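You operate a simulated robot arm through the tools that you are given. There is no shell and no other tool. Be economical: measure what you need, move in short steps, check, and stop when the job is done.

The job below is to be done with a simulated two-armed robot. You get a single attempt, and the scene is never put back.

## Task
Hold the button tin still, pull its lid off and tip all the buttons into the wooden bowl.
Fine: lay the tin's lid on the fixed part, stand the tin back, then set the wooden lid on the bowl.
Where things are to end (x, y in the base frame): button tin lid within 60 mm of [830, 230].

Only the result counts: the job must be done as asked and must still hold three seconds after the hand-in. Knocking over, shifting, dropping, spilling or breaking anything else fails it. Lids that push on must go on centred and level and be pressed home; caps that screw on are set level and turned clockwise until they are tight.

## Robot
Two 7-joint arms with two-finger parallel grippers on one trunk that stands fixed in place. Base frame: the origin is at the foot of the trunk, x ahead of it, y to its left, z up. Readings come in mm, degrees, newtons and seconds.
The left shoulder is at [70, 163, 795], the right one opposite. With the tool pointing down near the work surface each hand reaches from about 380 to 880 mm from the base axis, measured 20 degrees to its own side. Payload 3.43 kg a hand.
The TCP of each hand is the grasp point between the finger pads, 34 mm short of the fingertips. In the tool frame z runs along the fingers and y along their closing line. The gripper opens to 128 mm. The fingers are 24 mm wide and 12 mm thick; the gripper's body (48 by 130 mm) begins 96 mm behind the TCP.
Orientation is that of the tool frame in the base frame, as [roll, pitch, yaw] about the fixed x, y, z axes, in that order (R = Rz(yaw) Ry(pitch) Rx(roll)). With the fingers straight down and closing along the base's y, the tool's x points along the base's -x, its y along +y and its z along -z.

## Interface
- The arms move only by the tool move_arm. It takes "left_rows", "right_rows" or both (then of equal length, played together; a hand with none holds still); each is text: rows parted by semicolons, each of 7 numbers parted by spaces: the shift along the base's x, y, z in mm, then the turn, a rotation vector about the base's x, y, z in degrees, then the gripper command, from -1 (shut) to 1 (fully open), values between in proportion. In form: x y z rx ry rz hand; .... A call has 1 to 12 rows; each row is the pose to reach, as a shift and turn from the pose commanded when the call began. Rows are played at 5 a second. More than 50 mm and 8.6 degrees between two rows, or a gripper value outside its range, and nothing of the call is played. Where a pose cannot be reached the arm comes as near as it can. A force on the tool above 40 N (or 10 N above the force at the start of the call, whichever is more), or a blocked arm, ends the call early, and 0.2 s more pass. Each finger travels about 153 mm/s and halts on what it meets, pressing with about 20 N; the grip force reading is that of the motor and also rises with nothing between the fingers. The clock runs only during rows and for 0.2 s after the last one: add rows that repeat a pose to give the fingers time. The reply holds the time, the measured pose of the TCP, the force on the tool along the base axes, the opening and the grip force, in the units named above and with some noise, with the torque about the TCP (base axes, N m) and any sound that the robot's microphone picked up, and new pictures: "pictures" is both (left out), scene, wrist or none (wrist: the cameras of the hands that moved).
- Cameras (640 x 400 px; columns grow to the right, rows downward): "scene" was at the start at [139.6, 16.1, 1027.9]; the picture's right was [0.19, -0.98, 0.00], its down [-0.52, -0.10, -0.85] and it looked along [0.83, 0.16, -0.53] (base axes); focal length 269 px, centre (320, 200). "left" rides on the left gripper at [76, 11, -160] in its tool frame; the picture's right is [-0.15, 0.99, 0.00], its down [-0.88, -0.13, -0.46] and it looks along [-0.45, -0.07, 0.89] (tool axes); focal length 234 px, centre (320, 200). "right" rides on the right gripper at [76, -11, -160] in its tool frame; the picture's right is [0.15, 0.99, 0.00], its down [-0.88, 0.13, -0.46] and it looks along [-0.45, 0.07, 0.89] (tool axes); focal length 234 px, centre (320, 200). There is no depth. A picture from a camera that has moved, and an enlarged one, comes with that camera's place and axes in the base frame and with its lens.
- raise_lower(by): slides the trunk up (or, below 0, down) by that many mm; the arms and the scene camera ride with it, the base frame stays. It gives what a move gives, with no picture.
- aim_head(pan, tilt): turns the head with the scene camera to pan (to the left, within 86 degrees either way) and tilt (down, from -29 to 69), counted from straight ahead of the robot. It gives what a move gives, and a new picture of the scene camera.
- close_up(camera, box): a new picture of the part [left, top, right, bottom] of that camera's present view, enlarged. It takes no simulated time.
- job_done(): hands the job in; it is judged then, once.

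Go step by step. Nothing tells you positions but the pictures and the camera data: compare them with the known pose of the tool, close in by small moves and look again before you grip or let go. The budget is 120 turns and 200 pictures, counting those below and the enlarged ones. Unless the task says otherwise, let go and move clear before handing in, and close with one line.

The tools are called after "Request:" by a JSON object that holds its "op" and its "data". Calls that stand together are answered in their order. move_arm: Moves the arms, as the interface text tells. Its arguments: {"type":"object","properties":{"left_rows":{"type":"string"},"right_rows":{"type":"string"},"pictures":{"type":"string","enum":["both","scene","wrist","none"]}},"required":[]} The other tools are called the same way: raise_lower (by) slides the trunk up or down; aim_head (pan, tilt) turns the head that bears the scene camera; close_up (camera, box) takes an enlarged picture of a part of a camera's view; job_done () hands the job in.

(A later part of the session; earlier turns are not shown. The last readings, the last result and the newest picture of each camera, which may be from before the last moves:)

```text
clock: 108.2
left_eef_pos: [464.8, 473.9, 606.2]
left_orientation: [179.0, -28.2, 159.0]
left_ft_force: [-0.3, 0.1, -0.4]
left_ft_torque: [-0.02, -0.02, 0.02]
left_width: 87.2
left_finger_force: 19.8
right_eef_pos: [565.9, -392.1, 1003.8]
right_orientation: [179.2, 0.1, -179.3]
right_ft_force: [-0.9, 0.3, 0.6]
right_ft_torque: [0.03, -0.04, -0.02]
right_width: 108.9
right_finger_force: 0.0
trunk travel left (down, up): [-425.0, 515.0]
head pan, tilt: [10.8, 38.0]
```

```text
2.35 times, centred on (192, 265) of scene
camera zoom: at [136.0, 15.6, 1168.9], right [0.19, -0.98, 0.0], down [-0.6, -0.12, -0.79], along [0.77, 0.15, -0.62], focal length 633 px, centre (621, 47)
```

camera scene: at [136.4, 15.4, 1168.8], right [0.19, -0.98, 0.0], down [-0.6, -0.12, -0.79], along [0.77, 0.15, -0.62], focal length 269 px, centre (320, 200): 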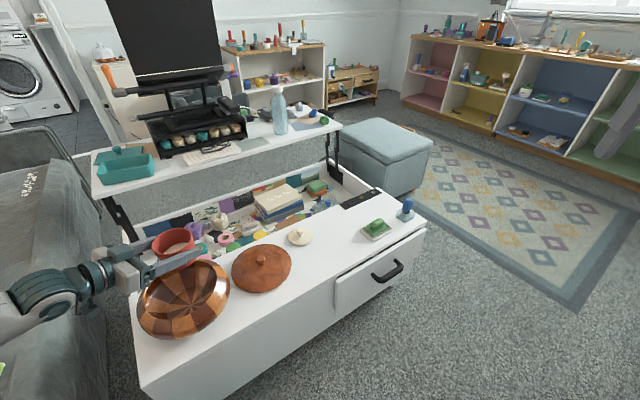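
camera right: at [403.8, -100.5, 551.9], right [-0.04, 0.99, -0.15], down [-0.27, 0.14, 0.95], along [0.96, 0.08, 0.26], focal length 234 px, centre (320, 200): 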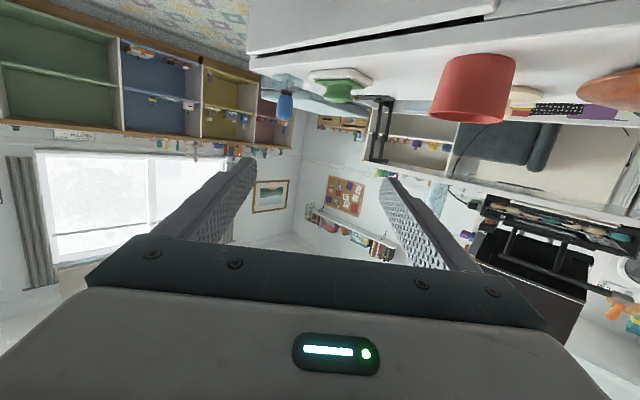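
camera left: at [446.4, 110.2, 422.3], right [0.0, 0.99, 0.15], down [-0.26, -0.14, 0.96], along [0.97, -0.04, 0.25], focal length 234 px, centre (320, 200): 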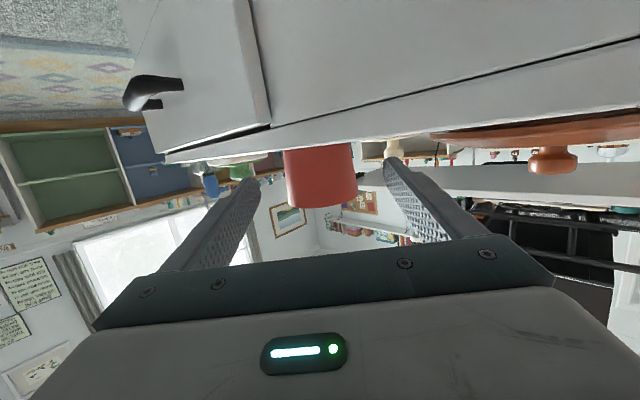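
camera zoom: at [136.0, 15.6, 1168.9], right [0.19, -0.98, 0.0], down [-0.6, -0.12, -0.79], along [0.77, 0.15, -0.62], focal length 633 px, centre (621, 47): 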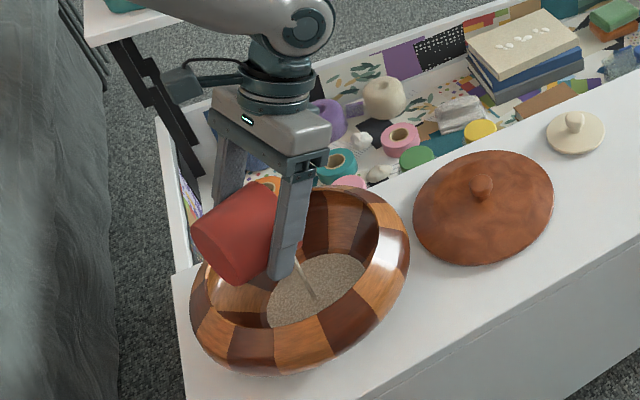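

The buttons are flowing into the bowl. I'm tipping further to empty the tin.

Request:
{"op": "move_arm", "data": {"left_rows": "5 -2 0 2.9 7.5 0 -1; 10 -4 0 5.7 14.9 0 -1; 14 -6 0 8.6 22.4 0 -1; 18 -7 0 11.5 29.9 0 -1; 18 -7 0 14.3 37.4 0 -1; 18 -7 0 17.2 44.8 0 -1; 18 -7 0 17.2 44.8 0 -1; 18 -7 0 17.2 44.8 0 -1; 18 -7 0 17.2 44.8 0 -1; 18 -7 0 17.2 44.8 0 -1", "pictures": "none"}}

Request:
{"op": "close_up", "data": {"camera": "scene", "box": [80, 180, 304, 350]}}

```text
clock: 110.5
left_eef_pos: [392.1, 494.9, 728.5]
left_orientation: [178.8, -76.2, 159.2]
left_ft_force: [0.5, 0.6, 0.0]
left_ft_torque: [-0.01, -0.04, 0.02]
left_width: 87.0
left_finger_force: 19.9
left hand out of reach, approached as far as the arm can: row 2, 3, 4, 5, 6, 7, 8, 9, 10
right_eef_pos: [567.1, -391.1, 1003.0]
right_orientation: [179.2, 0.1, -179.3]
right_ft_force: [-0.2, 0.1, 0.1]
right_ft_torque: [-0.01, -0.04, 0.01]
right_width: 108.7
right_finger_force: 0.1
trunk travel left (down, up): [-425.0, 515.0]
head pan, tilt: [10.8, 38.0]
```

```text
2.35 times, centred on (192, 265) of scene
camera zoom: at [136.5, 15.4, 1168.8], right [0.19, -0.98, 0.0], down [-0.6, -0.12, -0.79], along [0.77, 0.15, -0.62], focal length 633 px, centre (621, 47)
```

zoom: 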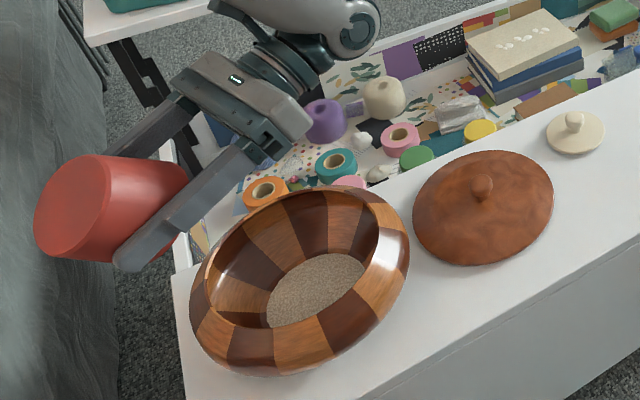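

The wrist reached a limit and the tin swung back, but it's tipped to about 144°. I'm checking for spills.

Request:
{"op": "close_up", "data": {"camera": "scene", "box": [110, 240, 238, 350]}}

Request:
{"op": "aim_head", "data": {"pan": 40, "tilt": 50}}

Request:
{"op": "close_up", "data": {"camera": "left", "box": [0, 0, 640, 400]}}

```text
3.64 times, centred on (174, 295) of scene
camera zoom: at [136.5, 15.4, 1168.8], right [0.19, -0.98, 0.0], down [-0.6, -0.12, -0.79], along [0.77, 0.15, -0.62], focal length 978 px, centre (851, -146)
```

zoom: 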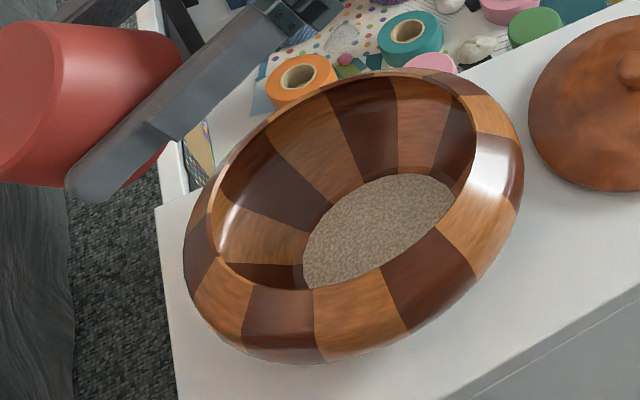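

```text
clock: 111.4
left_eef_pos: [392.0, 494.0, 729.0]
left_orientation: [178.6, -76.1, 159.2]
left_ft_force: [0.9, 0.8, -0.4]
left_ft_torque: [0.0, -0.03, -0.01]
left_width: 86.9
left_finger_force: 20.2
right_eef_pos: [566.8, -390.8, 1002.5]
right_orientation: [179.3, 0.1, -179.3]
right_ft_force: [0.1, 0.5, 0.8]
right_ft_torque: [0.0, 0.0, 0.0]
right_width: 108.9
right_finger_force: 0.1
trunk travel left (down, up): [-425.0, 515.0]
head pan, tilt: [40.0, 50.0]
camera scene: at [110.8, 48.7, 1151.7], right [0.64, -0.77, 0.0], down [-0.59, -0.49, -0.64], along [0.49, 0.41, -0.77], focal length 269 px, centre (320, 200)
```

scene: 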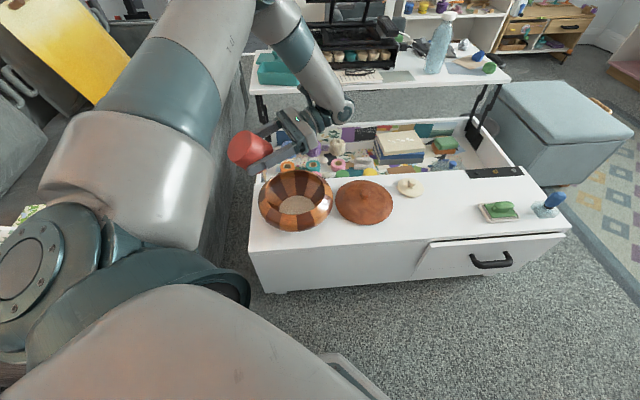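

```text
1.00 times, centred on (320, 200) of left (not enlarged: the box is as wide or as high as the picture)
camera zoom: at [521.5, 451.6, 840.2], right [0.4, 0.9, -0.14], down [0.56, -0.36, -0.75], along [-0.72, 0.23, -0.65], focal length 234 px, centre (320, 200)
```

zoom: 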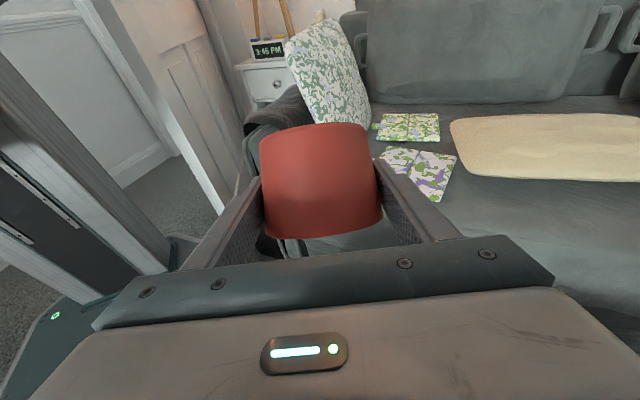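

No spill is visible. I'm swinging the tin back over the bowl and untipping to see whether it's empty.

Request:
{"op": "move_arm", "data": {"left_rows": "8 -2 -25 -2.8 -7.2 0 -1; 18 -5 -50 -5.6 -14.5 0 -1; 31 -8 -75 -8.4 -21.8 0 -1; 47 -13 -100 -11.2 -29.2 0 -1; 64 -17 -118 -14 -36.6 0 -1; 73 -20 -122 -17 -44.4 0 -1; 73 -20 -122 -17 -44.4 0 -1", "pictures": "scene"}}

```text
clock: 113.0
left_eef_pos: [468.4, 474.9, 608.9]
left_orientation: [179.0, -28.7, 159.0]
left_ft_force: [0.1, 0.4, -0.7]
left_ft_torque: [-0.01, 0.03, -0.01]
left_width: 87.1
left_finger_force: 19.7
right_eef_pos: [567.4, -391.4, 1002.8]
right_orientation: [179.1, 0.1, -179.3]
right_ft_force: [0.9, -0.1, -0.5]
right_ft_torque: [0.03, -0.01, 0.0]
right_width: 108.7
right_finger_force: 0.1
trunk travel left (down, up): [-425.0, 515.0]
head pan, tilt: [40.0, 50.0]
camera scene: at [111.3, 48.5, 1151.6], right [0.64, -0.77, 0.0], down [-0.59, -0.49, -0.64], along [0.49, 0.41, -0.77], focal length 269 px, centre (320, 200)
```

scene: 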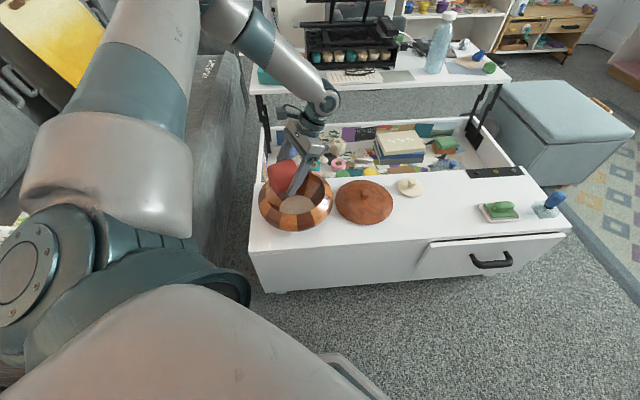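

Request:
{"op": "move_arm", "data": {"left_rows": "0 0 0 -2.9 -7.5 0 -1; 0 0 0 -5.7 -14.9 0 -1; 0 0 0 -8.6 -22.4 0 -1; 0 0 0 -11.5 -29.9 0 -1; 0 0 0 -14.3 -37.4 0 -1; 0 0 0 -17.2 -44.8 0 -1; 0 0 5 -20 -52.3 0 -1; 5 -3 15 -22.9 -59.8 0 -1; 12 -7 28 -25.8 -67.2 0 -1; 22 -12 42 -28.6 -74.7 0 -1; 32 -18 55 -31.5 -82.2 0 -1; 40 -22 60 -34.4 -89.6 0 -1", "pictures": "none"}}

Request:
{"op": "close_up", "data": {"camera": "scene", "box": [220, 110, 380, 240]}}

```text
clock: 115.6
left_eef_pos: [507.9, 454.0, 668.2]
left_orientation: [-179.8, 67.1, 160.3]
left_ft_force: [-0.4, -1.1, -0.8]
left_ft_torque: [0.04, 0.06, 0.01]
left_width: 87.3
left_finger_force: 20.2
right_eef_pos: [567.5, -390.7, 1003.2]
right_orientation: [179.3, 0.1, -179.4]
right_ft_force: [-0.5, 1.1, -0.1]
right_ft_torque: [0.01, -0.01, 0.02]
right_width: 108.8
right_finger_force: 0.1
trunk travel left (down, up): [-425.0, 515.0]
head pan, tilt: [40.0, 50.0]
```

```text
3.08 times, centred on (300, 175) of scene
camera zoom: at [111.0, 48.6, 1151.8], right [0.64, -0.77, 0.0], down [-0.59, -0.49, -0.64], along [0.49, 0.41, -0.77], focal length 828 px, centre (382, 277)
```

zoom: 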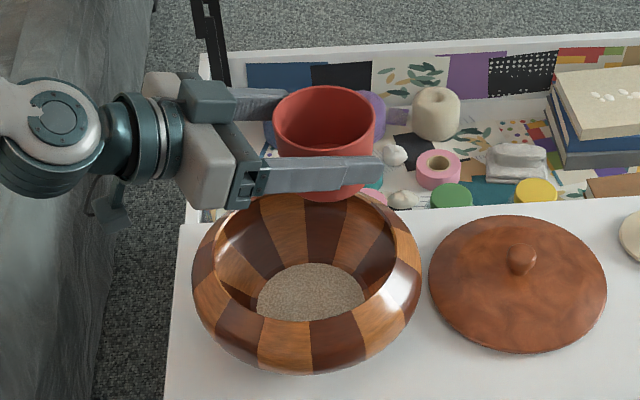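

The tin is empty and nothing spilled. I'm carrying it back toward its original place at (815, 55).

Request:
{"op": "move_arm", "data": {"left_rows": "10 -15 0 0 0 0 -1; 30 -45 -2 0 0 0 -1; 51 -78 -5 0 0 0 -1; 72 -111 -8 0 0 0 -1; 93 -144 -11 0 0 0 -1; 114 -177 -14 0 0 0 -1; 135 -210 -17 0 0 0 -1; 156 -243 -20 0 0 0 -1; 177 -276 -23 0 0 0 -1; 198 -309 -26 0 0 0 -1; 218 -338 -28 0 0 0 -1; 227 -352 -28 0 0 0 -1", "pictures": "none"}}

Request:
{"op": "aim_head", "data": {"pan": 10.8, "tilt": 38}}

Request:
{"op": "move_arm", "data": {"left_rows": "12 -8 -6 0 0 0 -1; 30 -18 -16 0 0 0 -1; 50 -30 -28 0 0 0 -1; 68 -40 -42 0 0 0 -1; 80 -47 -60 0 0 0 -1; 80 -47 -85 0 0 0 -1; 80 -47 -110 0 0 0 -1; 80 -47 -130 0 0 0 -1; 80 -47 -130 0 0 0 -1", "pictures": "none"}}

Request:
{"op": "close_up", "data": {"camera": "scene", "box": [240, 180, 440, 305]}}

Request:
{"op": "close_up", "data": {"camera": "left", "box": [192, 60, 448, 220]}}

```text
clock: 118.2
left_eef_pos: [737.3, 101.7, 641.2]
left_orientation: [179.2, 67.2, 159.1]
left_ft_force: [-0.5, 1.0, 1.0]
left_ft_torque: [0.0, -0.01, 0.03]
left_width: 87.1
left_finger_force: 20.1
right_eef_pos: [567.8, -392.1, 1004.1]
right_orientation: [179.2, 0.2, -179.3]
right_ft_force: [0.1, -0.1, 0.6]
right_ft_torque: [0.0, -0.02, 0.02]
right_width: 108.7
right_finger_force: 0.2
trunk travel left (down, up): [-425.0, 515.0]
head pan, tilt: [40.0, 50.0]
```

```text
clock: 119.1
left_eef_pos: [737.1, 101.6, 641.4]
left_orientation: [179.1, 67.3, 159.2]
left_ft_force: [0.7, 0.8, -0.2]
left_ft_torque: [0.01, 0.05, 0.0]
left_width: 86.8
left_finger_force: 19.6
right_eef_pos: [566.8, -392.1, 1003.4]
right_orientation: [179.2, 0.1, -179.2]
right_ft_force: [-0.1, -0.2, 0.7]
right_ft_torque: [0.0, 0.02, -0.02]
right_width: 109.0
right_finger_force: 0.1
trunk travel left (down, up): [-425.0, 515.0]
head pan, tilt: [10.8, 38.0]
camera scene: at [136.5, 15.4, 1168.8], right [0.19, -0.98, 0.0], down [-0.61, -0.12, -0.79], along [0.77, 0.15, -0.62], focal length 269 px, centre (320, 200)
```

scene: 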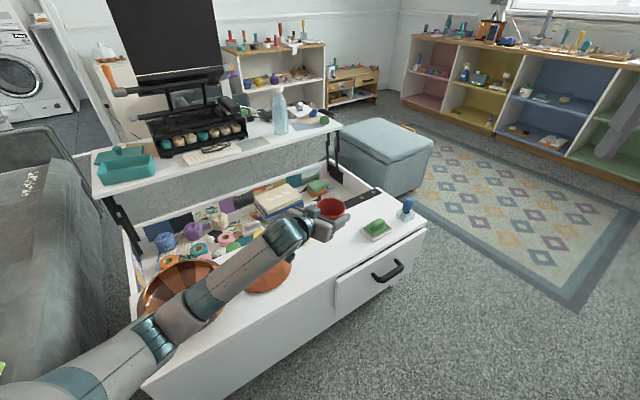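

```text
clock: 121.1
left_eef_pos: [815.9, 57.4, 512.6]
left_orientation: [179.1, 67.3, 159.1]
left_ft_force: [0.1, 0.4, 0.2]
left_ft_torque: [-0.01, -0.02, 0.04]
left_width: 87.1
left_finger_force: 19.8
right_eef_pos: [566.1, -391.0, 1002.8]
right_orientation: [179.2, 0.1, -179.3]
right_ft_force: [0.8, 0.0, -0.2]
right_ft_torque: [0.0, -0.01, -0.03]
right_width: 108.5
right_finger_force: 0.0
trunk travel left (down, up): [-425.0, 515.0]
head pan, tilt: [10.8, 38.0]
```

```text
3.20 times, centred on (340, 242) of scene
camera zoom: at [136.5, 15.3, 1168.8], right [0.19, -0.98, 0.0], down [-0.6, -0.12, -0.79], along [0.77, 0.15, -0.62], focal length 861 px, centre (256, 64)
```

zoom: 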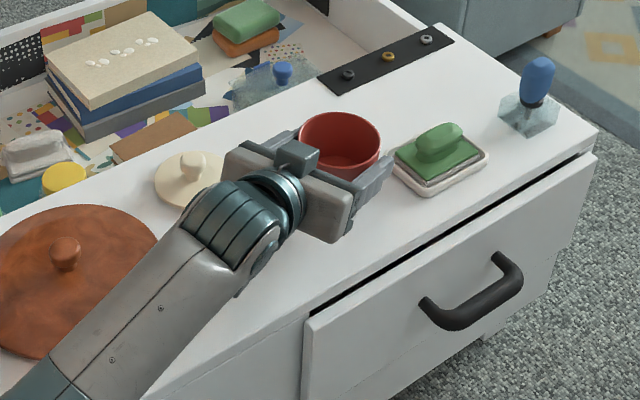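

```text
2.50 times, centred on (320, 140) of left
camera zoom: at [652.5, 127.2, 502.7], right [0.39, 0.91, 0.14], down [-0.12, -0.1, 0.99], along [0.91, -0.4, 0.07], focal length 585 px, centre (320, 350)
```

zoom: 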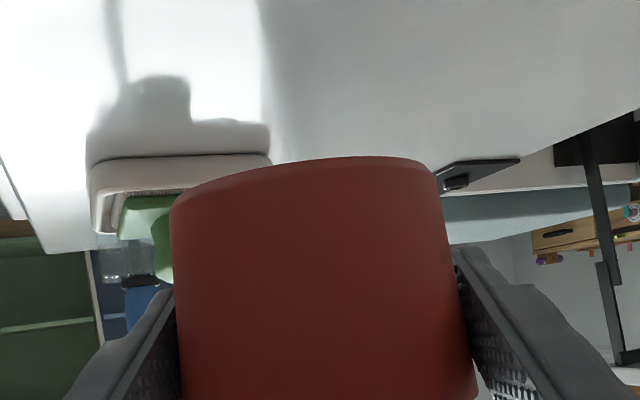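

Request:
{"op": "move_arm", "data": {"left_rows": "-2 -1 -15 0 0 0 -1; -2 -1 -28 0 0 0 -1; -2 -1 -36 0 0 0 -1; -2 -1 -39.5 0 0 0 -1; -2 -1 -41 0 0 0 -1; -2 -1 -41 0 0 0 -1", "pictures": "none"}}

Request:
{"op": "close_up", "data": {"camera": "left", "box": [192, 60, 448, 220]}}

```text
clock: 122.5
left_eef_pos: [814.2, 54.4, 474.0]
left_orientation: [179.2, 67.6, 159.3]
left_ft_force: [0.5, 2.1, 8.3]
left_ft_torque: [-0.31, -0.05, 0.05]
left_width: 87.0
left_finger_force: 20.4
right_eef_pos: [566.2, -391.7, 1003.5]
right_orientation: [179.3, 0.2, -179.3]
right_ft_force: [-0.7, -1.2, 0.2]
right_ft_torque: [0.01, -0.02, 0.0]
right_width: 108.7
right_finger_force: 0.1
trunk travel left (down, up): [-425.0, 515.0]
head pan, tilt: [10.8, 38.0]
```

```text
2.50 times, centred on (320, 140) of left
camera zoom: at [650.5, 124.6, 463.4], right [0.39, 0.91, 0.14], down [-0.13, -0.1, 0.99], along [0.91, -0.4, 0.08], focal length 585 px, centre (320, 350)
```

zoom: 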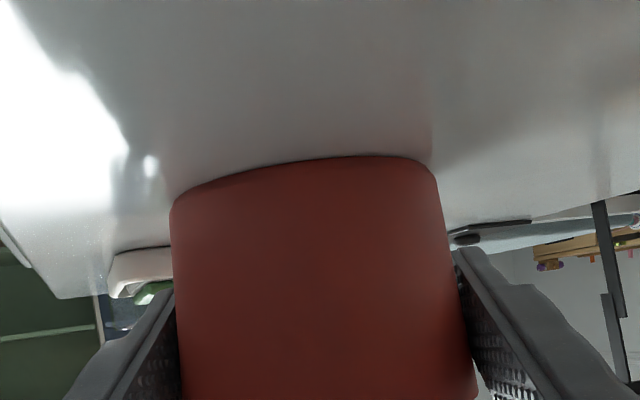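

The tin is on the strip. I'm releasing, then going straight up and clear.

Request:
{"op": "move_arm", "data": {"left_rows": "0 0 1 0 0 0 0.3; 0 0 1 0 0 0 0.6; 0 0 1 0 0 0 0.75; 0 0 1 0 0 0 0.75; 0 0 15 0 0 0 0.75; 0 0 40 0 0 0 0.75; 0 0 75 0 0 0 0.75; -5 5 110 0 0 0 0.75; -20 20 150 0 0 0 0.75; -40 45 185 0 0 0 0.75; -65 75 210 0 0 0 0.75", "pictures": "scene"}}

Request:
{"op": "close_up", "data": {"camera": "scene", "box": [240, 180, 440, 305]}}

```text
clock: 124.9
left_eef_pos: [746.6, 127.4, 683.1]
left_orientation: [179.1, 67.3, 159.3]
left_ft_force: [0.3, -0.3, 0.2]
left_ft_torque: [-0.02, -0.01, 0.01]
left_width: 111.9
left_finger_force: 0.0
right_eef_pos: [566.2, -391.2, 1003.7]
right_orientation: [179.4, 0.1, -179.3]
right_ft_force: [0.0, 0.6, 0.7]
right_ft_torque: [0.0, 0.02, -0.01]
right_width: 108.7
right_finger_force: 0.1
trunk travel left (down, up): [-425.0, 515.0]
head pan, tilt: [10.8, 38.0]
camera scene: at [136.0, 15.8, 1168.9], right [0.19, -0.98, 0.0], down [-0.6, -0.12, -0.79], along [0.77, 0.15, -0.62], focal length 269 px, centre (320, 200)
```

scene: 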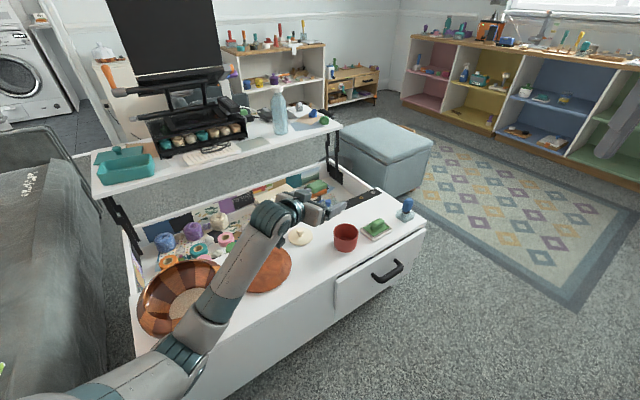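

```text
3.20 times, centred on (340, 242) of scene
camera zoom: at [136.0, 15.8, 1168.9], right [0.19, -0.98, 0.0], down [-0.6, -0.12, -0.79], along [0.77, 0.15, -0.62], focal length 861 px, centre (256, 64)
```

zoom: 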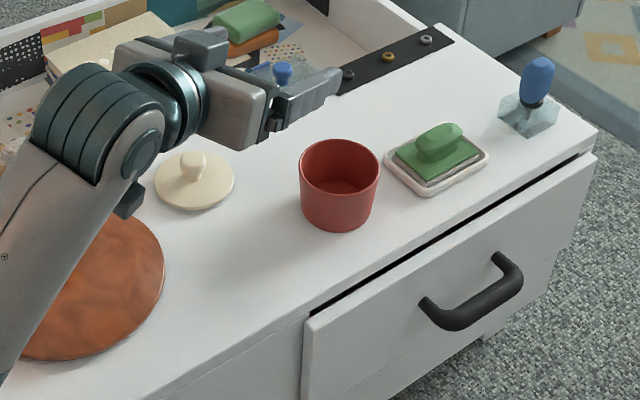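

The tin stands and its lid lies about 14 mm from the target. Next is the wooden lid: I'm turning the left hand downward above it.

Request:
{"op": "move_arm", "data": {"left_rows": "-10 20 8 2.65 7 0 0; -20 42 16 5.3 14 0 0; -31 64 20 7.9 21 0 0; -42 86 20 10.6 28 0 0; -53 108 20 13.2 35 0 0; -64 130 20 15.9 42 0 0; -75 152 20 18.6 49 0 0; -86 172 20 21.2 56 0 0; -94 190 20 23.9 63 0 0; -94 190 20 23.9 63 0 0"}}

```text
clock: 127.1
left_eef_pos: [653.9, 319.4, 702.8]
left_orientation: [179.1, -0.3, 159.3]
left_ft_force: [-0.7, 1.2, 0.5]
left_ft_torque: [0.0, 0.03, 0.0]
left_width: 64.1
left_finger_force: 0.1
right_eef_pos: [566.6, -390.4, 1001.9]
right_orientation: [179.1, 0.1, -179.2]
right_ft_force: [-0.1, 0.1, 0.9]
right_ft_torque: [0.01, -0.01, -0.01]
right_width: 108.9
right_finger_force: 0.1
trunk travel left (down, up): [-425.0, 515.0]
head pan, tilt: [10.8, 38.0]
camera scene: at [136.5, 15.4, 1168.8], right [0.19, -0.98, 0.0], down [-0.6, -0.12, -0.79], along [0.77, 0.15, -0.62], focal length 269 px, centre (320, 200)
camera left: at [585.9, 353.6, 860.4], right [0.49, 0.87, 0.01], down [0.78, -0.44, 0.45], along [0.4, -0.21, -0.89], focal length 234 px, centre (320, 200)
```

scene: 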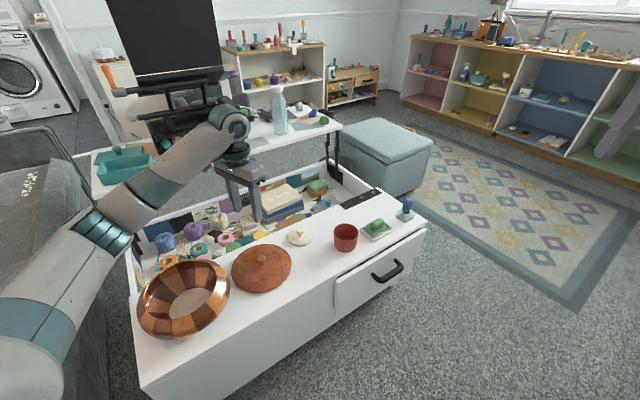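
left: 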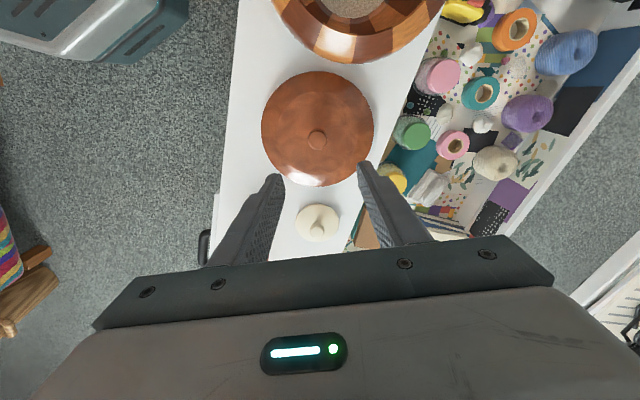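

Request:
{"op": "close_up", "data": {"camera": "left", "box": [240, 50, 400, 200]}}

Request:
{"op": "close_up", "data": {"camera": "scene", "box": [190, 220, 318, 300]}}

Request:
{"op": "close_up", "data": {"camera": "scene", "box": [120, 240, 248, 350]}}

```text
2.67 times, centred on (320, 125) of left
camera zoom: at [585.9, 353.6, 860.4], right [0.49, 0.87, 0.01], down [0.78, -0.44, 0.45], along [0.4, -0.21, -0.89], focal length 624 px, centre (320, 400)
```

zoom: 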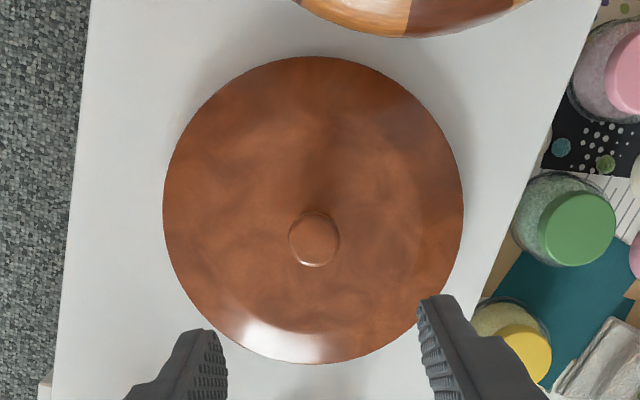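

```text
5.00 times, centred on (254, 260) of scene
camera zoom: at [136.5, 15.4, 1168.8], right [0.19, -0.98, 0.0], down [-0.6, -0.12, -0.79], along [0.77, 0.15, -0.62], focal length 1345 px, centre (650, -100)
```

zoom: 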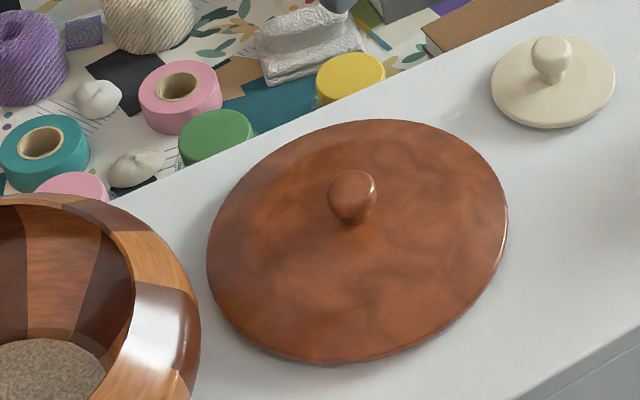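

```text
3.64 times, centred on (184, 295) of scene
camera zoom: at [136.5, 15.4, 1168.8], right [0.19, -0.98, 0.0], down [-0.6, -0.12, -0.79], along [0.77, 0.15, -0.62], focal length 978 px, centre (814, -146)
```

zoom: 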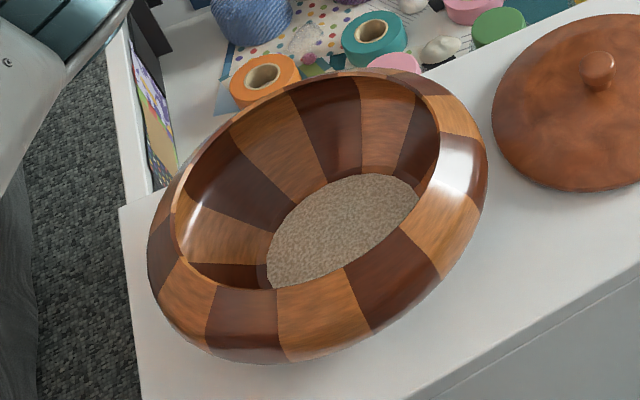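

The wooden knob is at about (656, 313), with its head at z≈485. I'm lowering to check the alignment.

Request:
{"op": "move_arm", "data": {"left_rows": "1 -3 -35 0 0 0 0; 2 -6 -70 0 0 0 0; 2 -6 -105 0 0 0 0; 2 -6 -145 0 0 0 0; 2 -6 -145 0 0 0 0", "pictures": "none"}}

Request:
{"op": "close_up", "data": {"camera": "left", "box": [224, 60, 416, 180]}}

Request:
{"op": "close_up", "data": {"camera": "scene", "box": [190, 200, 318, 280]}}

```text
clock: 128.3
left_eef_pos: [655.7, 314.6, 556.6]
left_orientation: [179.2, 0.0, 159.2]
left_ft_force: [0.2, -0.9, 0.4]
left_ft_torque: [-0.01, -0.03, -0.02]
left_width: 64.0
left_finger_force: 0.1
right_eef_pos: [566.9, -391.2, 1003.9]
right_orientation: [179.2, 0.1, -179.2]
right_ft_force: [0.4, 0.5, 0.1]
right_ft_torque: [0.01, 0.01, -0.02]
right_width: 108.8
right_finger_force: 0.1
trunk travel left (down, up): [-425.0, 515.0]
head pan, tilt: [10.8, 38.0]
```

```text
3.33 times, centred on (320, 120) of left
camera zoom: at [586.7, 347.9, 715.0], right [0.49, 0.87, 0.01], down [0.77, -0.44, 0.45], along [0.4, -0.21, -0.89], focal length 781 px, centre (320, 467)
```

zoom: 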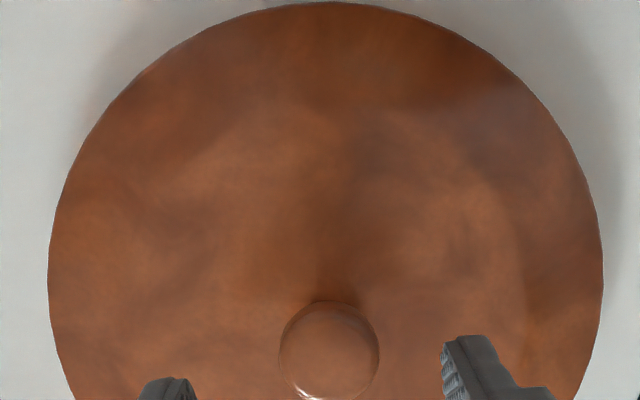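

```text
5.00 times, centred on (254, 240) of scene
camera zoom: at [136.3, 15.2, 1168.9], right [0.19, -0.98, 0.0], down [-0.6, -0.12, -0.79], along [0.77, 0.15, -0.62], focal length 1345 px, centre (650, 0)
```

zoom: 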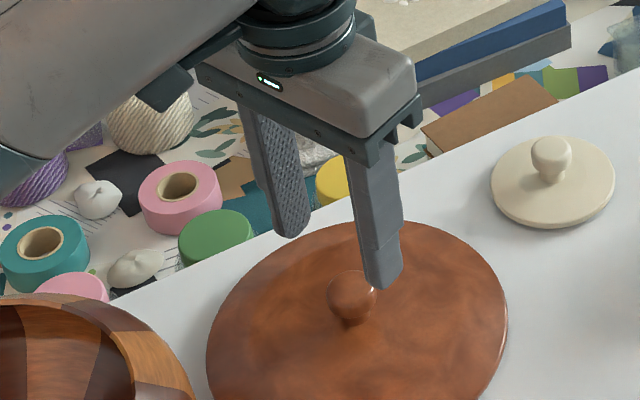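

Nearly aligned. I'm making a small correction, descending and gripping.

Request:
{"op": "move_arm", "data": {"left_rows": "2.5 0.8 -15 0 0 0 0; 2.5 0.8 -30 0 0 0 0; 2.5 0.8 -43 0 0 0 0; 2.5 0.8 -51 0 0 0 0; 2.5 0.8 -51 0 0 0 -0.2; 2.5 0.8 -51 0 0 0 -0.5; 2.5 0.8 -51 0 0 0 -0.8; 2.5 0.8 -51 0 0 0 -1; 2.5 0.8 -51 0 0 0 -1", "pictures": "none"}}

Request:
{"op": "close_up", "data": {"camera": "scene", "box": [190, 220, 318, 300]}}

```text
clock: 130.3
left_eef_pos: [657.2, 314.4, 503.0]
left_orientation: [179.1, 0.0, 159.2]
left_ft_force: [0.5, 1.2, 0.2]
left_ft_torque: [0.01, -0.03, 0.01]
left_width: 30.7
left_finger_force: 20.3
right_eef_pos: [567.0, -392.0, 1001.3]
right_orientation: [179.1, 0.2, -179.3]
right_ft_force: [-0.6, 0.4, 0.7]
right_ft_torque: [0.0, 0.03, 0.02]
right_width: 108.6
right_finger_force: 0.0
trunk travel left (down, up): [-425.0, 515.0]
head pan, tilt: [10.8, 38.0]
```

```text
5.00 times, centred on (254, 260) of scene
camera zoom: at [136.6, 15.4, 1168.8], right [0.19, -0.98, 0.0], down [-0.61, -0.12, -0.79], along [0.77, 0.15, -0.62], focal length 1345 px, centre (650, -100)
```

zoom: 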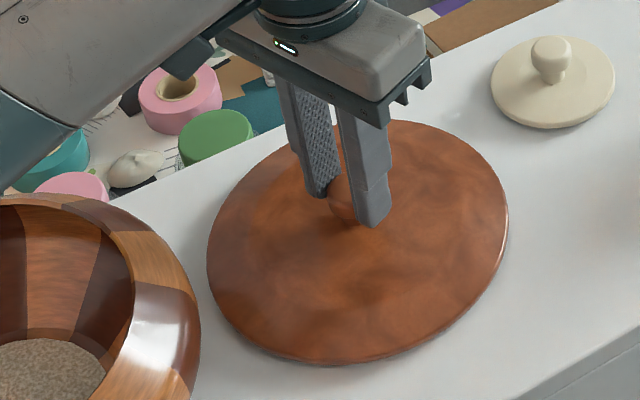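

Gripped. I'm lifting the wooden lid slowly.

Request:
{"op": "move_arm", "data": {"left_rows": "0 0 3 0 0 0 -1; 0 0 8 0 0 0 -1; 0 0 15 0 0 0 -1; 0 0 25 0 0 0 -1; 0 0 38 0 0 0 -1; 0 0 53 0 0 0 -1; 0 0 70 0 0 0 -1; 0 0 90 0 0 0 -1; 0 0 110 0 0 0 -1; 0 0 130 0 0 0 -1; 0 0 145 0 0 0 -1; 0 0 145 0 0 0 -1", "pictures": "scene"}}

Request:
{"op": "close_up", "data": {"camera": "left", "box": [160, 0, 480, 200]}}

Request:
{"op": "close_up", "data": {"camera": "scene", "box": [150, 170, 350, 295]}}

```text
clock: 132.9
left_eef_pos: [658.4, 313.7, 648.5]
left_orientation: [179.1, -0.2, 159.2]
left_ft_force: [0.5, -0.7, -0.8]
left_ft_torque: [0.01, -0.01, 0.0]
left_width: 30.9
left_finger_force: 20.0
right_eef_pos: [567.2, -391.6, 1002.9]
right_orientation: [179.2, 0.0, -179.3]
right_ft_force: [-0.6, 0.2, 0.2]
right_ft_torque: [-0.02, 0.0, 0.03]
right_width: 108.7
right_finger_force: 0.0
trunk travel left (down, up): [-425.0, 515.0]
head pan, tilt: [10.8, 38.0]
camera scene: at [136.8, 15.4, 1168.8], right [0.19, -0.98, 0.0], down [-0.61, -0.12, -0.79], along [0.77, 0.15, -0.62], focal length 269 px, centre (320, 200)
```

scene: 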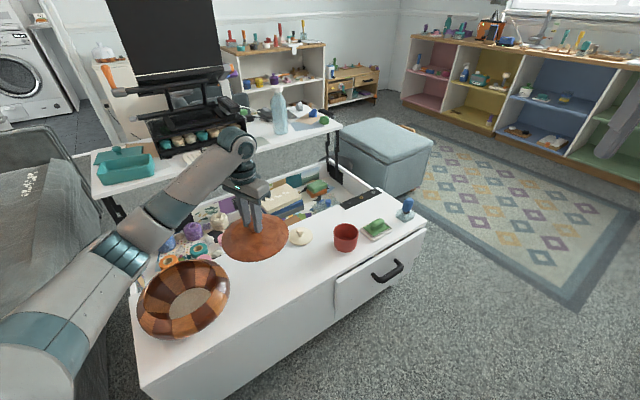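

```text
2.00 times, centred on (320, 100) of left
camera zoom: at [590.2, 348.8, 808.2], right [0.49, 0.87, 0.01], down [0.78, -0.44, 0.45], along [0.4, -0.21, -0.89], focal length 468 px, centre (320, 400)
```

zoom: 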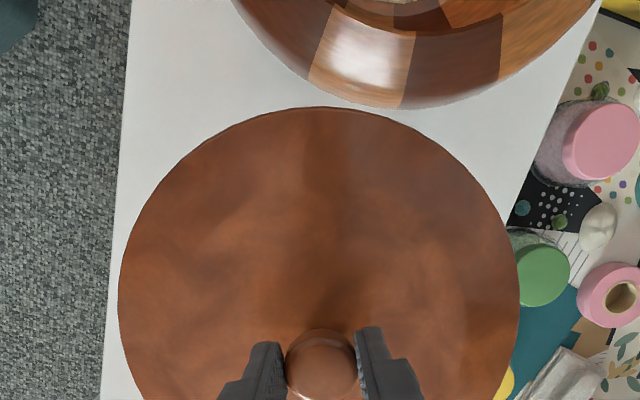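

```text
3.20 times, centred on (250, 232) of scene
camera zoom: at [136.8, 15.4, 1168.8], right [0.19, -0.98, 0.0], down [-0.61, -0.12, -0.79], along [0.77, 0.15, -0.62], focal length 861 px, centre (544, 96)
```

zoom: 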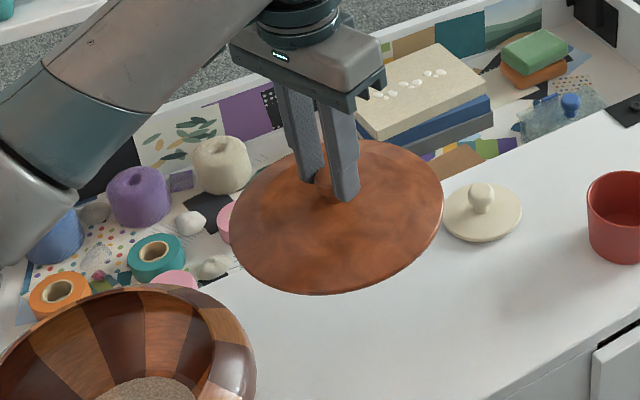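

The lid hangs level. I'm carrying it over the bowl's centre.

Request:
{"op": "move_arm", "data": {"left_rows": "-7 6 3 0 0 0 -1; -21 19 6 0 0 0 -1; -37 33 8 0 0 0 -1; -54 48 8 0 0 0 -1; -71 63 8 0 0 0 -1; -88 79 8 0 0 0 -1; -105 94 8 0 0 0 -1; -122 109 8 0 0 0 -1; -138 124 8 0 0 0 -1; -153 137 5 0 0 0 -1; -165 148 2 0 0 0 -1; -172 154 0 0 0 0 -1", "pictures": "scene"}}

Request:
{"op": "close_up", "data": {"camera": "scene", "box": [100, 190, 292, 340]}}

Request:
{"op": "close_up", "data": {"camera": "left", "box": [160, 0, 480, 200]}}

```text
clock: 135.5
left_eef_pos: [484.7, 466.8, 649.9]
left_orientation: [179.0, -0.1, 159.1]
left_ft_force: [-1.0, 0.1, -1.1]
left_ft_torque: [-0.01, 0.01, -0.03]
left_width: 31.1
left_finger_force: 20.2
right_eef_pos: [566.5, -390.7, 1002.7]
right_orientation: [179.2, 0.2, -179.3]
right_ft_force: [0.1, -0.4, 0.1]
right_ft_torque: [0.02, 0.01, -0.02]
right_width: 109.0
right_finger_force: 0.1
trunk travel left (down, up): [-425.0, 515.0]
head pan, tilt: [10.8, 38.0]
camera scene: at [136.4, 15.5, 1168.8], right [0.19, -0.98, 0.0], down [-0.6, -0.12, -0.79], along [0.77, 0.15, -0.62], focal length 269 px, centre (320, 200)
```

scene: 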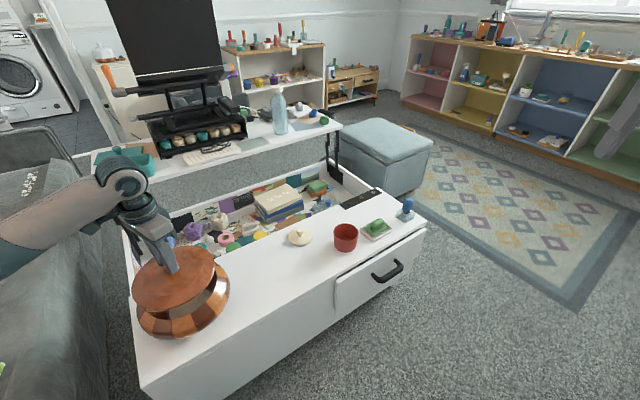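

```text
2.67 times, centred on (196, 265) of scene
camera zoom: at [136.4, 15.5, 1168.8], right [0.19, -0.98, 0.0], down [-0.6, -0.12, -0.79], along [0.77, 0.15, -0.62], focal length 717 px, centre (651, 27)
```

zoom: 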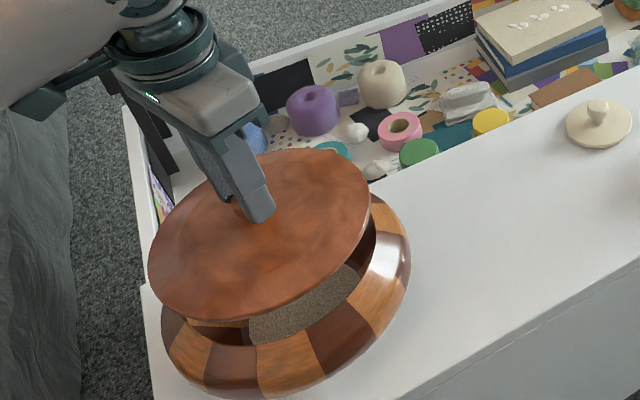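

```text
2.00 times, centred on (320, 100) of left
camera zoom: at [417.4, 502.9, 808.7], right [0.49, 0.87, 0.01], down [0.78, -0.44, 0.45], along [0.4, -0.21, -0.89], focal length 468 px, centre (320, 400)
```

zoom: 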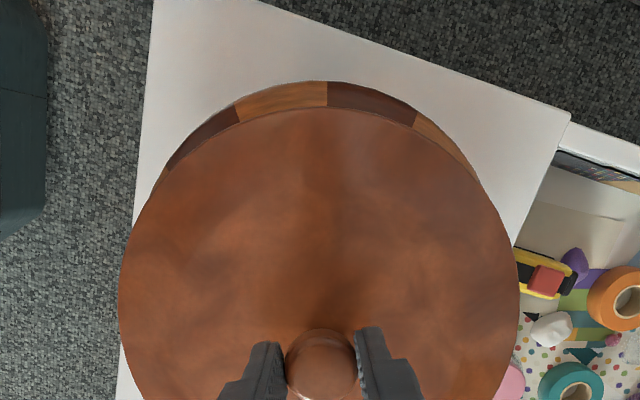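

Centred laterally. I'm making a small trim and lowering toward the rim.

Request:
{"op": "move_arm", "data": {"left_rows": "1.5 0.8 -10 0 0 0 -1; 1.5 0.8 -20 0 0 0 -1; 1.5 0.8 -30 0 0 0 -1; 1.5 0.8 -38 0 0 0 -1; 1.5 0.8 -38 0 0 0 -1", "pictures": "none"}}

Request:
{"op": "close_up", "data": {"camera": "scene", "box": [110, 220, 270, 345]}}

Request:
{"op": "close_up", "data": {"camera": "left", "box": [160, 0, 480, 200]}}

```text
clock: 136.7
left_eef_pos: [488.3, 469.7, 611.6]
left_orientation: [179.2, -0.1, 159.2]
left_ft_force: [0.3, -0.2, -2.0]
left_ft_torque: [-0.01, 0.02, -0.01]
left_width: 30.9
left_finger_force: 19.8
right_eef_pos: [567.4, -391.9, 1004.4]
right_orientation: [179.3, 0.1, -179.4]
right_ft_force: [-0.2, -0.6, 0.2]
right_ft_torque: [0.04, -0.02, 0.01]
right_width: 108.7
right_finger_force: 0.0
trunk travel left (down, up): [-425.0, 515.0]
head pan, tilt: [10.8, 38.0]
```

```text
3.20 times, centred on (190, 282) of scene
camera zoom: at [136.5, 15.5, 1168.8], right [0.19, -0.98, 0.0], down [-0.6, -0.12, -0.79], along [0.77, 0.15, -0.62], focal length 861 px, centre (736, -64)
```

zoom: 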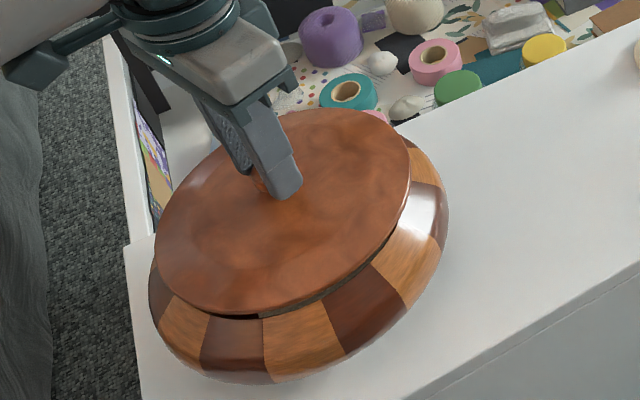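

```text
2.00 times, centred on (320, 100) of left
camera zoom: at [419.7, 503.1, 770.6], right [0.49, 0.87, 0.01], down [0.78, -0.44, 0.45], along [0.4, -0.21, -0.89], focal length 468 px, centre (320, 400)
```

zoom: 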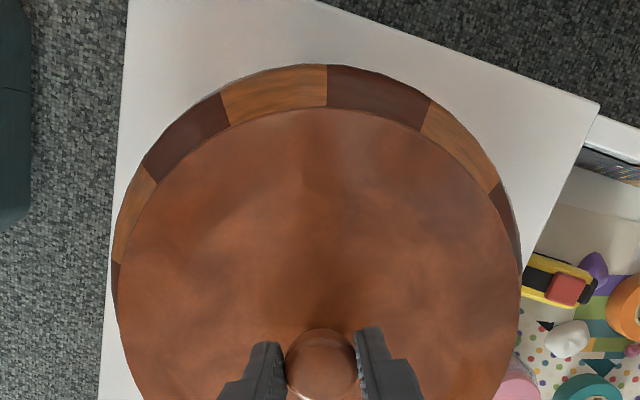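

Request:
{"op": "move_arm", "data": {"left_rows": "-0.5 -0.6 -3 0 0 0 -1; -0.5 -0.6 -6 0 0 0 -1; -0.5 -0.6 -8 0 0 0 -1; -0.5 -0.6 -10 0 0 0 -1; -0.5 -0.6 -10 0 0 0 -1", "pictures": "none"}}

Request:
{"op": "close_up", "data": {"camera": "scene", "box": [130, 230, 250, 345]}}

```text
clock: 137.9
left_eef_pos: [487.0, 468.5, 602.6]
left_orientation: [179.1, -0.1, 159.2]
left_ft_force: [0.9, 0.2, -2.7]
left_ft_torque: [0.01, 0.0, -0.02]
left_width: 30.9
left_finger_force: 20.0
right_eef_pos: [566.2, -391.5, 1002.4]
right_orientation: [179.1, 0.1, -179.2]
right_ft_force: [0.6, -0.6, 0.2]
right_ft_torque: [0.0, 0.02, -0.03]
right_width: 108.8
right_finger_force: 0.1
trunk travel left (down, up): [-425.0, 515.0]
head pan, tilt: [10.8, 38.0]
```

```text
3.48 times, centred on (190, 288) of scene
camera zoom: at [136.5, 15.5, 1168.8], right [0.19, -0.98, 0.0], down [-0.6, -0.12, -0.79], along [0.77, 0.15, -0.62], focal length 935 px, centre (772, -104)
```

zoom: 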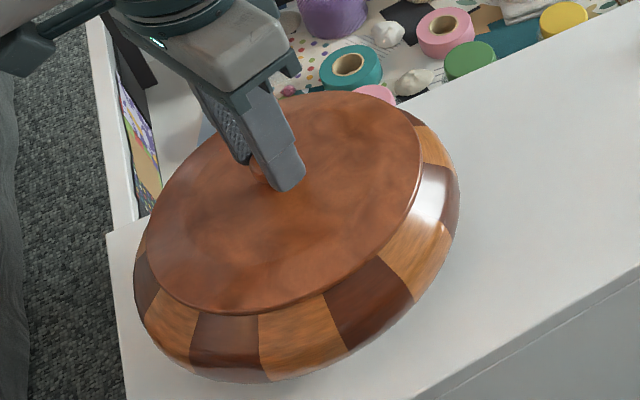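

Request:
{"op": "move_arm", "data": {"left_rows": "0 0 -2 0 0 0 -1; 0 0 -4 0 0 0 -1; 0 0 -6 0 0 0 -1; 0 0 -8 0 0 0 -1; 0 0 -8 0 0 0 -1", "pictures": "none"}}

Request:
{"op": "close_up", "data": {"camera": "scene", "box": [130, 230, 250, 345]}}

Request:
{"op": "close_up", "data": {"camera": "left", "box": [160, 0, 480, 200]}}

```text
clock: 139.1
left_eef_pos: [487.1, 467.7, 596.1]
left_orientation: [179.1, 0.1, 159.3]
left_ft_force: [0.2, 1.1, 15.8]
left_ft_torque: [0.11, -0.01, 0.0]
left_width: 31.1
left_finger_force: 20.1
right_eef_pos: [565.8, -390.9, 1002.9]
right_orientation: [179.3, 0.2, -179.2]
right_ft_force: [-0.2, -0.3, -0.2]
right_ft_torque: [-0.01, 0.0, 0.0]
right_width: 108.6
right_finger_force: 0.1
trunk travel left (down, up): [-425.0, 515.0]
head pan, tilt: [10.8, 38.0]
```

```text
3.48 times, centred on (190, 288) of scene
camera zoom: at [135.3, 14.4, 1169.2], right [0.19, -0.98, 0.0], down [-0.6, -0.11, -0.79], along [0.77, 0.15, -0.61], focal length 935 px, centre (772, -104)
```

zoom: 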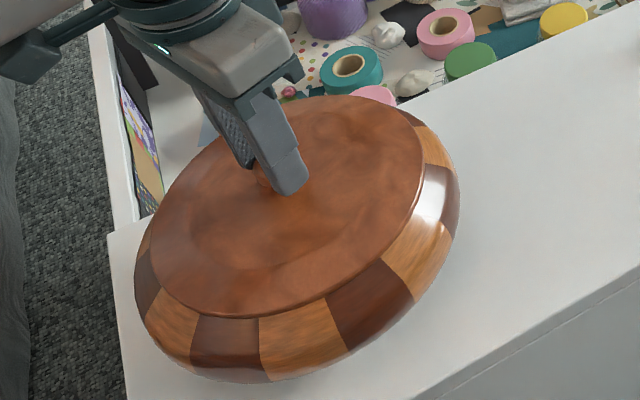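

```text
2.00 times, centred on (320, 100) of left
camera zoom: at [418.8, 502.2, 754.7], right [0.49, 0.87, 0.02], down [0.77, -0.44, 0.45], along [0.4, -0.21, -0.89], focal length 468 px, centre (320, 400)
```

zoom: 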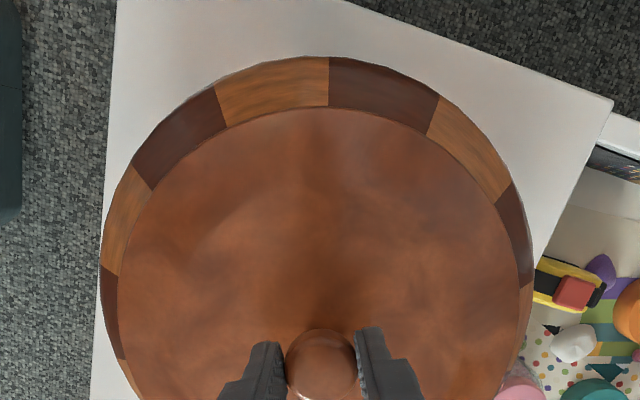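

The lid is in contact and level at 16 N. I'm pressing it gently home.

Request:
{"op": "move_arm", "data": {"left_rows": "0 0 -1 0 0 0 -1; 0 0 -1.5 0 0 0 -1; 0 0 0 0 0 0 -1; 0 0 1 0 0 0 -1; 0 0 1.5 0 0 0 -1", "pictures": "none"}}

Request:
{"op": "aim_head", "data": {"pan": 35, "tilt": 45}}

Request:
{"op": "close_up", "data": {"camera": "scene", "box": [200, 120, 392, 240]}}

```text
clock: 140.3
left_eef_pos: [485.8, 467.7, 594.3]
left_orientation: [179.2, -0.2, 159.2]
left_ft_force: [2.7, 0.4, 3.7]
left_ft_torque: [-0.01, -0.21, 0.01]
left_width: 30.9
left_finger_force: 20.2
right_eef_pos: [567.5, -391.7, 1002.9]
right_orientation: [179.2, 0.2, -179.4]
right_ft_force: [0.6, 0.5, -0.2]
right_ft_torque: [0.0, 0.01, -0.01]
right_width: 108.8
right_finger_force: 0.1
trunk travel left (down, up): [-425.0, 515.0]
head pan, tilt: [10.8, 38.0]
```

```text
clock: 141.2
left_eef_pos: [486.2, 468.0, 595.5]
left_orientation: [179.1, 0.0, 159.1]
left_ft_force: [-0.2, 0.0, -1.8]
left_ft_torque: [-0.01, -0.01, 0.02]
left_width: 30.8
left_finger_force: 20.2
right_eef_pos: [566.4, -391.0, 1002.4]
right_orientation: [179.2, 0.1, -179.4]
right_ft_force: [0.4, -0.6, -0.4]
right_ft_torque: [0.01, 0.0, 0.01]
right_width: 108.8
right_finger_force: 0.0
trunk travel left (down, up): [-425.0, 515.0]
head pan, tilt: [35.0, 45.0]
camera scene: at [118.3, 45.9, 1158.5], right [0.57, -0.82, 0.0], down [-0.58, -0.41, -0.71], along [0.58, 0.41, -0.71], focal length 269 px, centre (320, 200)
```

scene: 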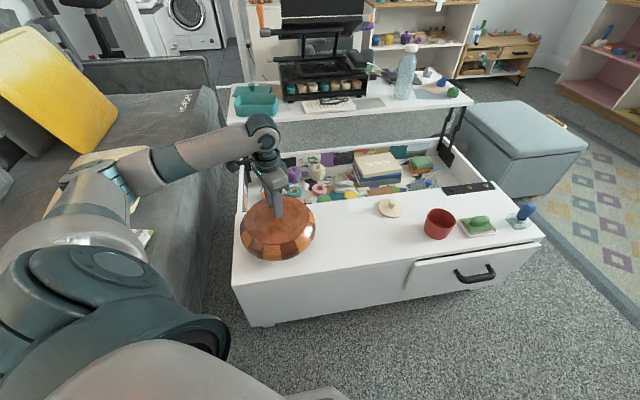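

```text
3.33 times, centred on (296, 180) of scene
camera zoom: at [118.3, 45.9, 1158.5], right [0.57, -0.82, 0.0], down [-0.58, -0.41, -0.71], along [0.58, 0.41, -0.71], focal length 896 px, centre (400, 267)
```

zoom: 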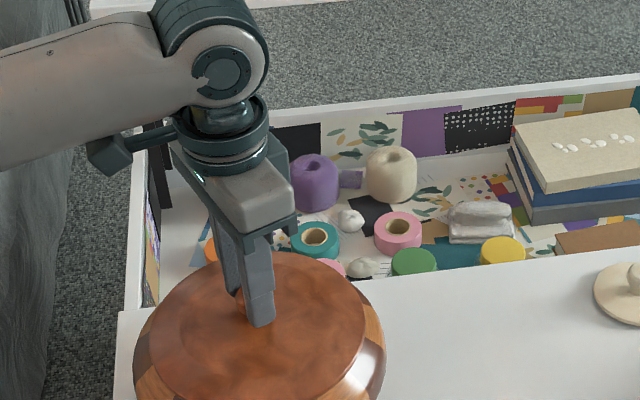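

Request:
{"op": "move_arm", "data": {"left_rows": "0 0 -1.5 0 0 0 -1; 0 0 -3 0 0 0 -1; 0 0 -3 0 0 0 -1", "pictures": "none"}}

Request:
{"op": "close_up", "data": {"camera": "scene", "box": [220, 180, 340, 270]}}

```text
clock: 142.0
left_eef_pos: [487.6, 468.9, 595.6]
left_orientation: [179.0, -0.1, 159.1]
left_ft_force: [1.9, 0.6, 10.0]
left_ft_torque: [0.05, 0.04, 0.01]
left_width: 30.8
left_finger_force: 20.8
right_eef_pos: [565.7, -392.4, 1004.0]
right_orientation: [179.2, 0.1, -179.3]
right_ft_force: [-1.1, -0.4, -0.5]
right_ft_torque: [-0.04, 0.0, -0.02]
right_width: 108.7
right_finger_force: 0.1
trunk travel left (down, up): [-425.0, 515.0]
head pan, tilt: [35.0, 45.0]
```

```text
4.44 times, centred on (280, 225) of scene
camera zoom: at [117.7, 45.2, 1158.8], right [0.57, -0.82, 0.0], down [-0.58, -0.41, -0.71], along [0.58, 0.41, -0.71], focal length 1195 px, centre (498, 89)
```

zoom: 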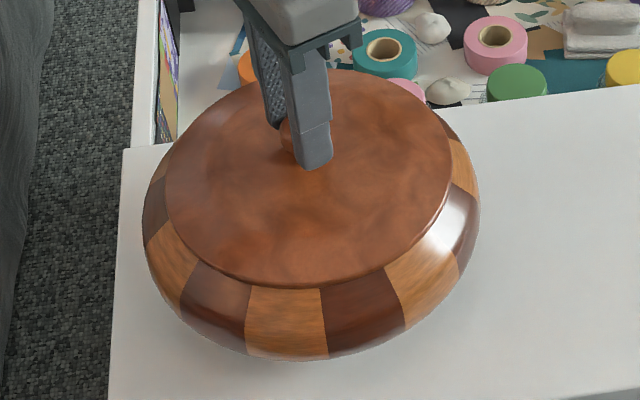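

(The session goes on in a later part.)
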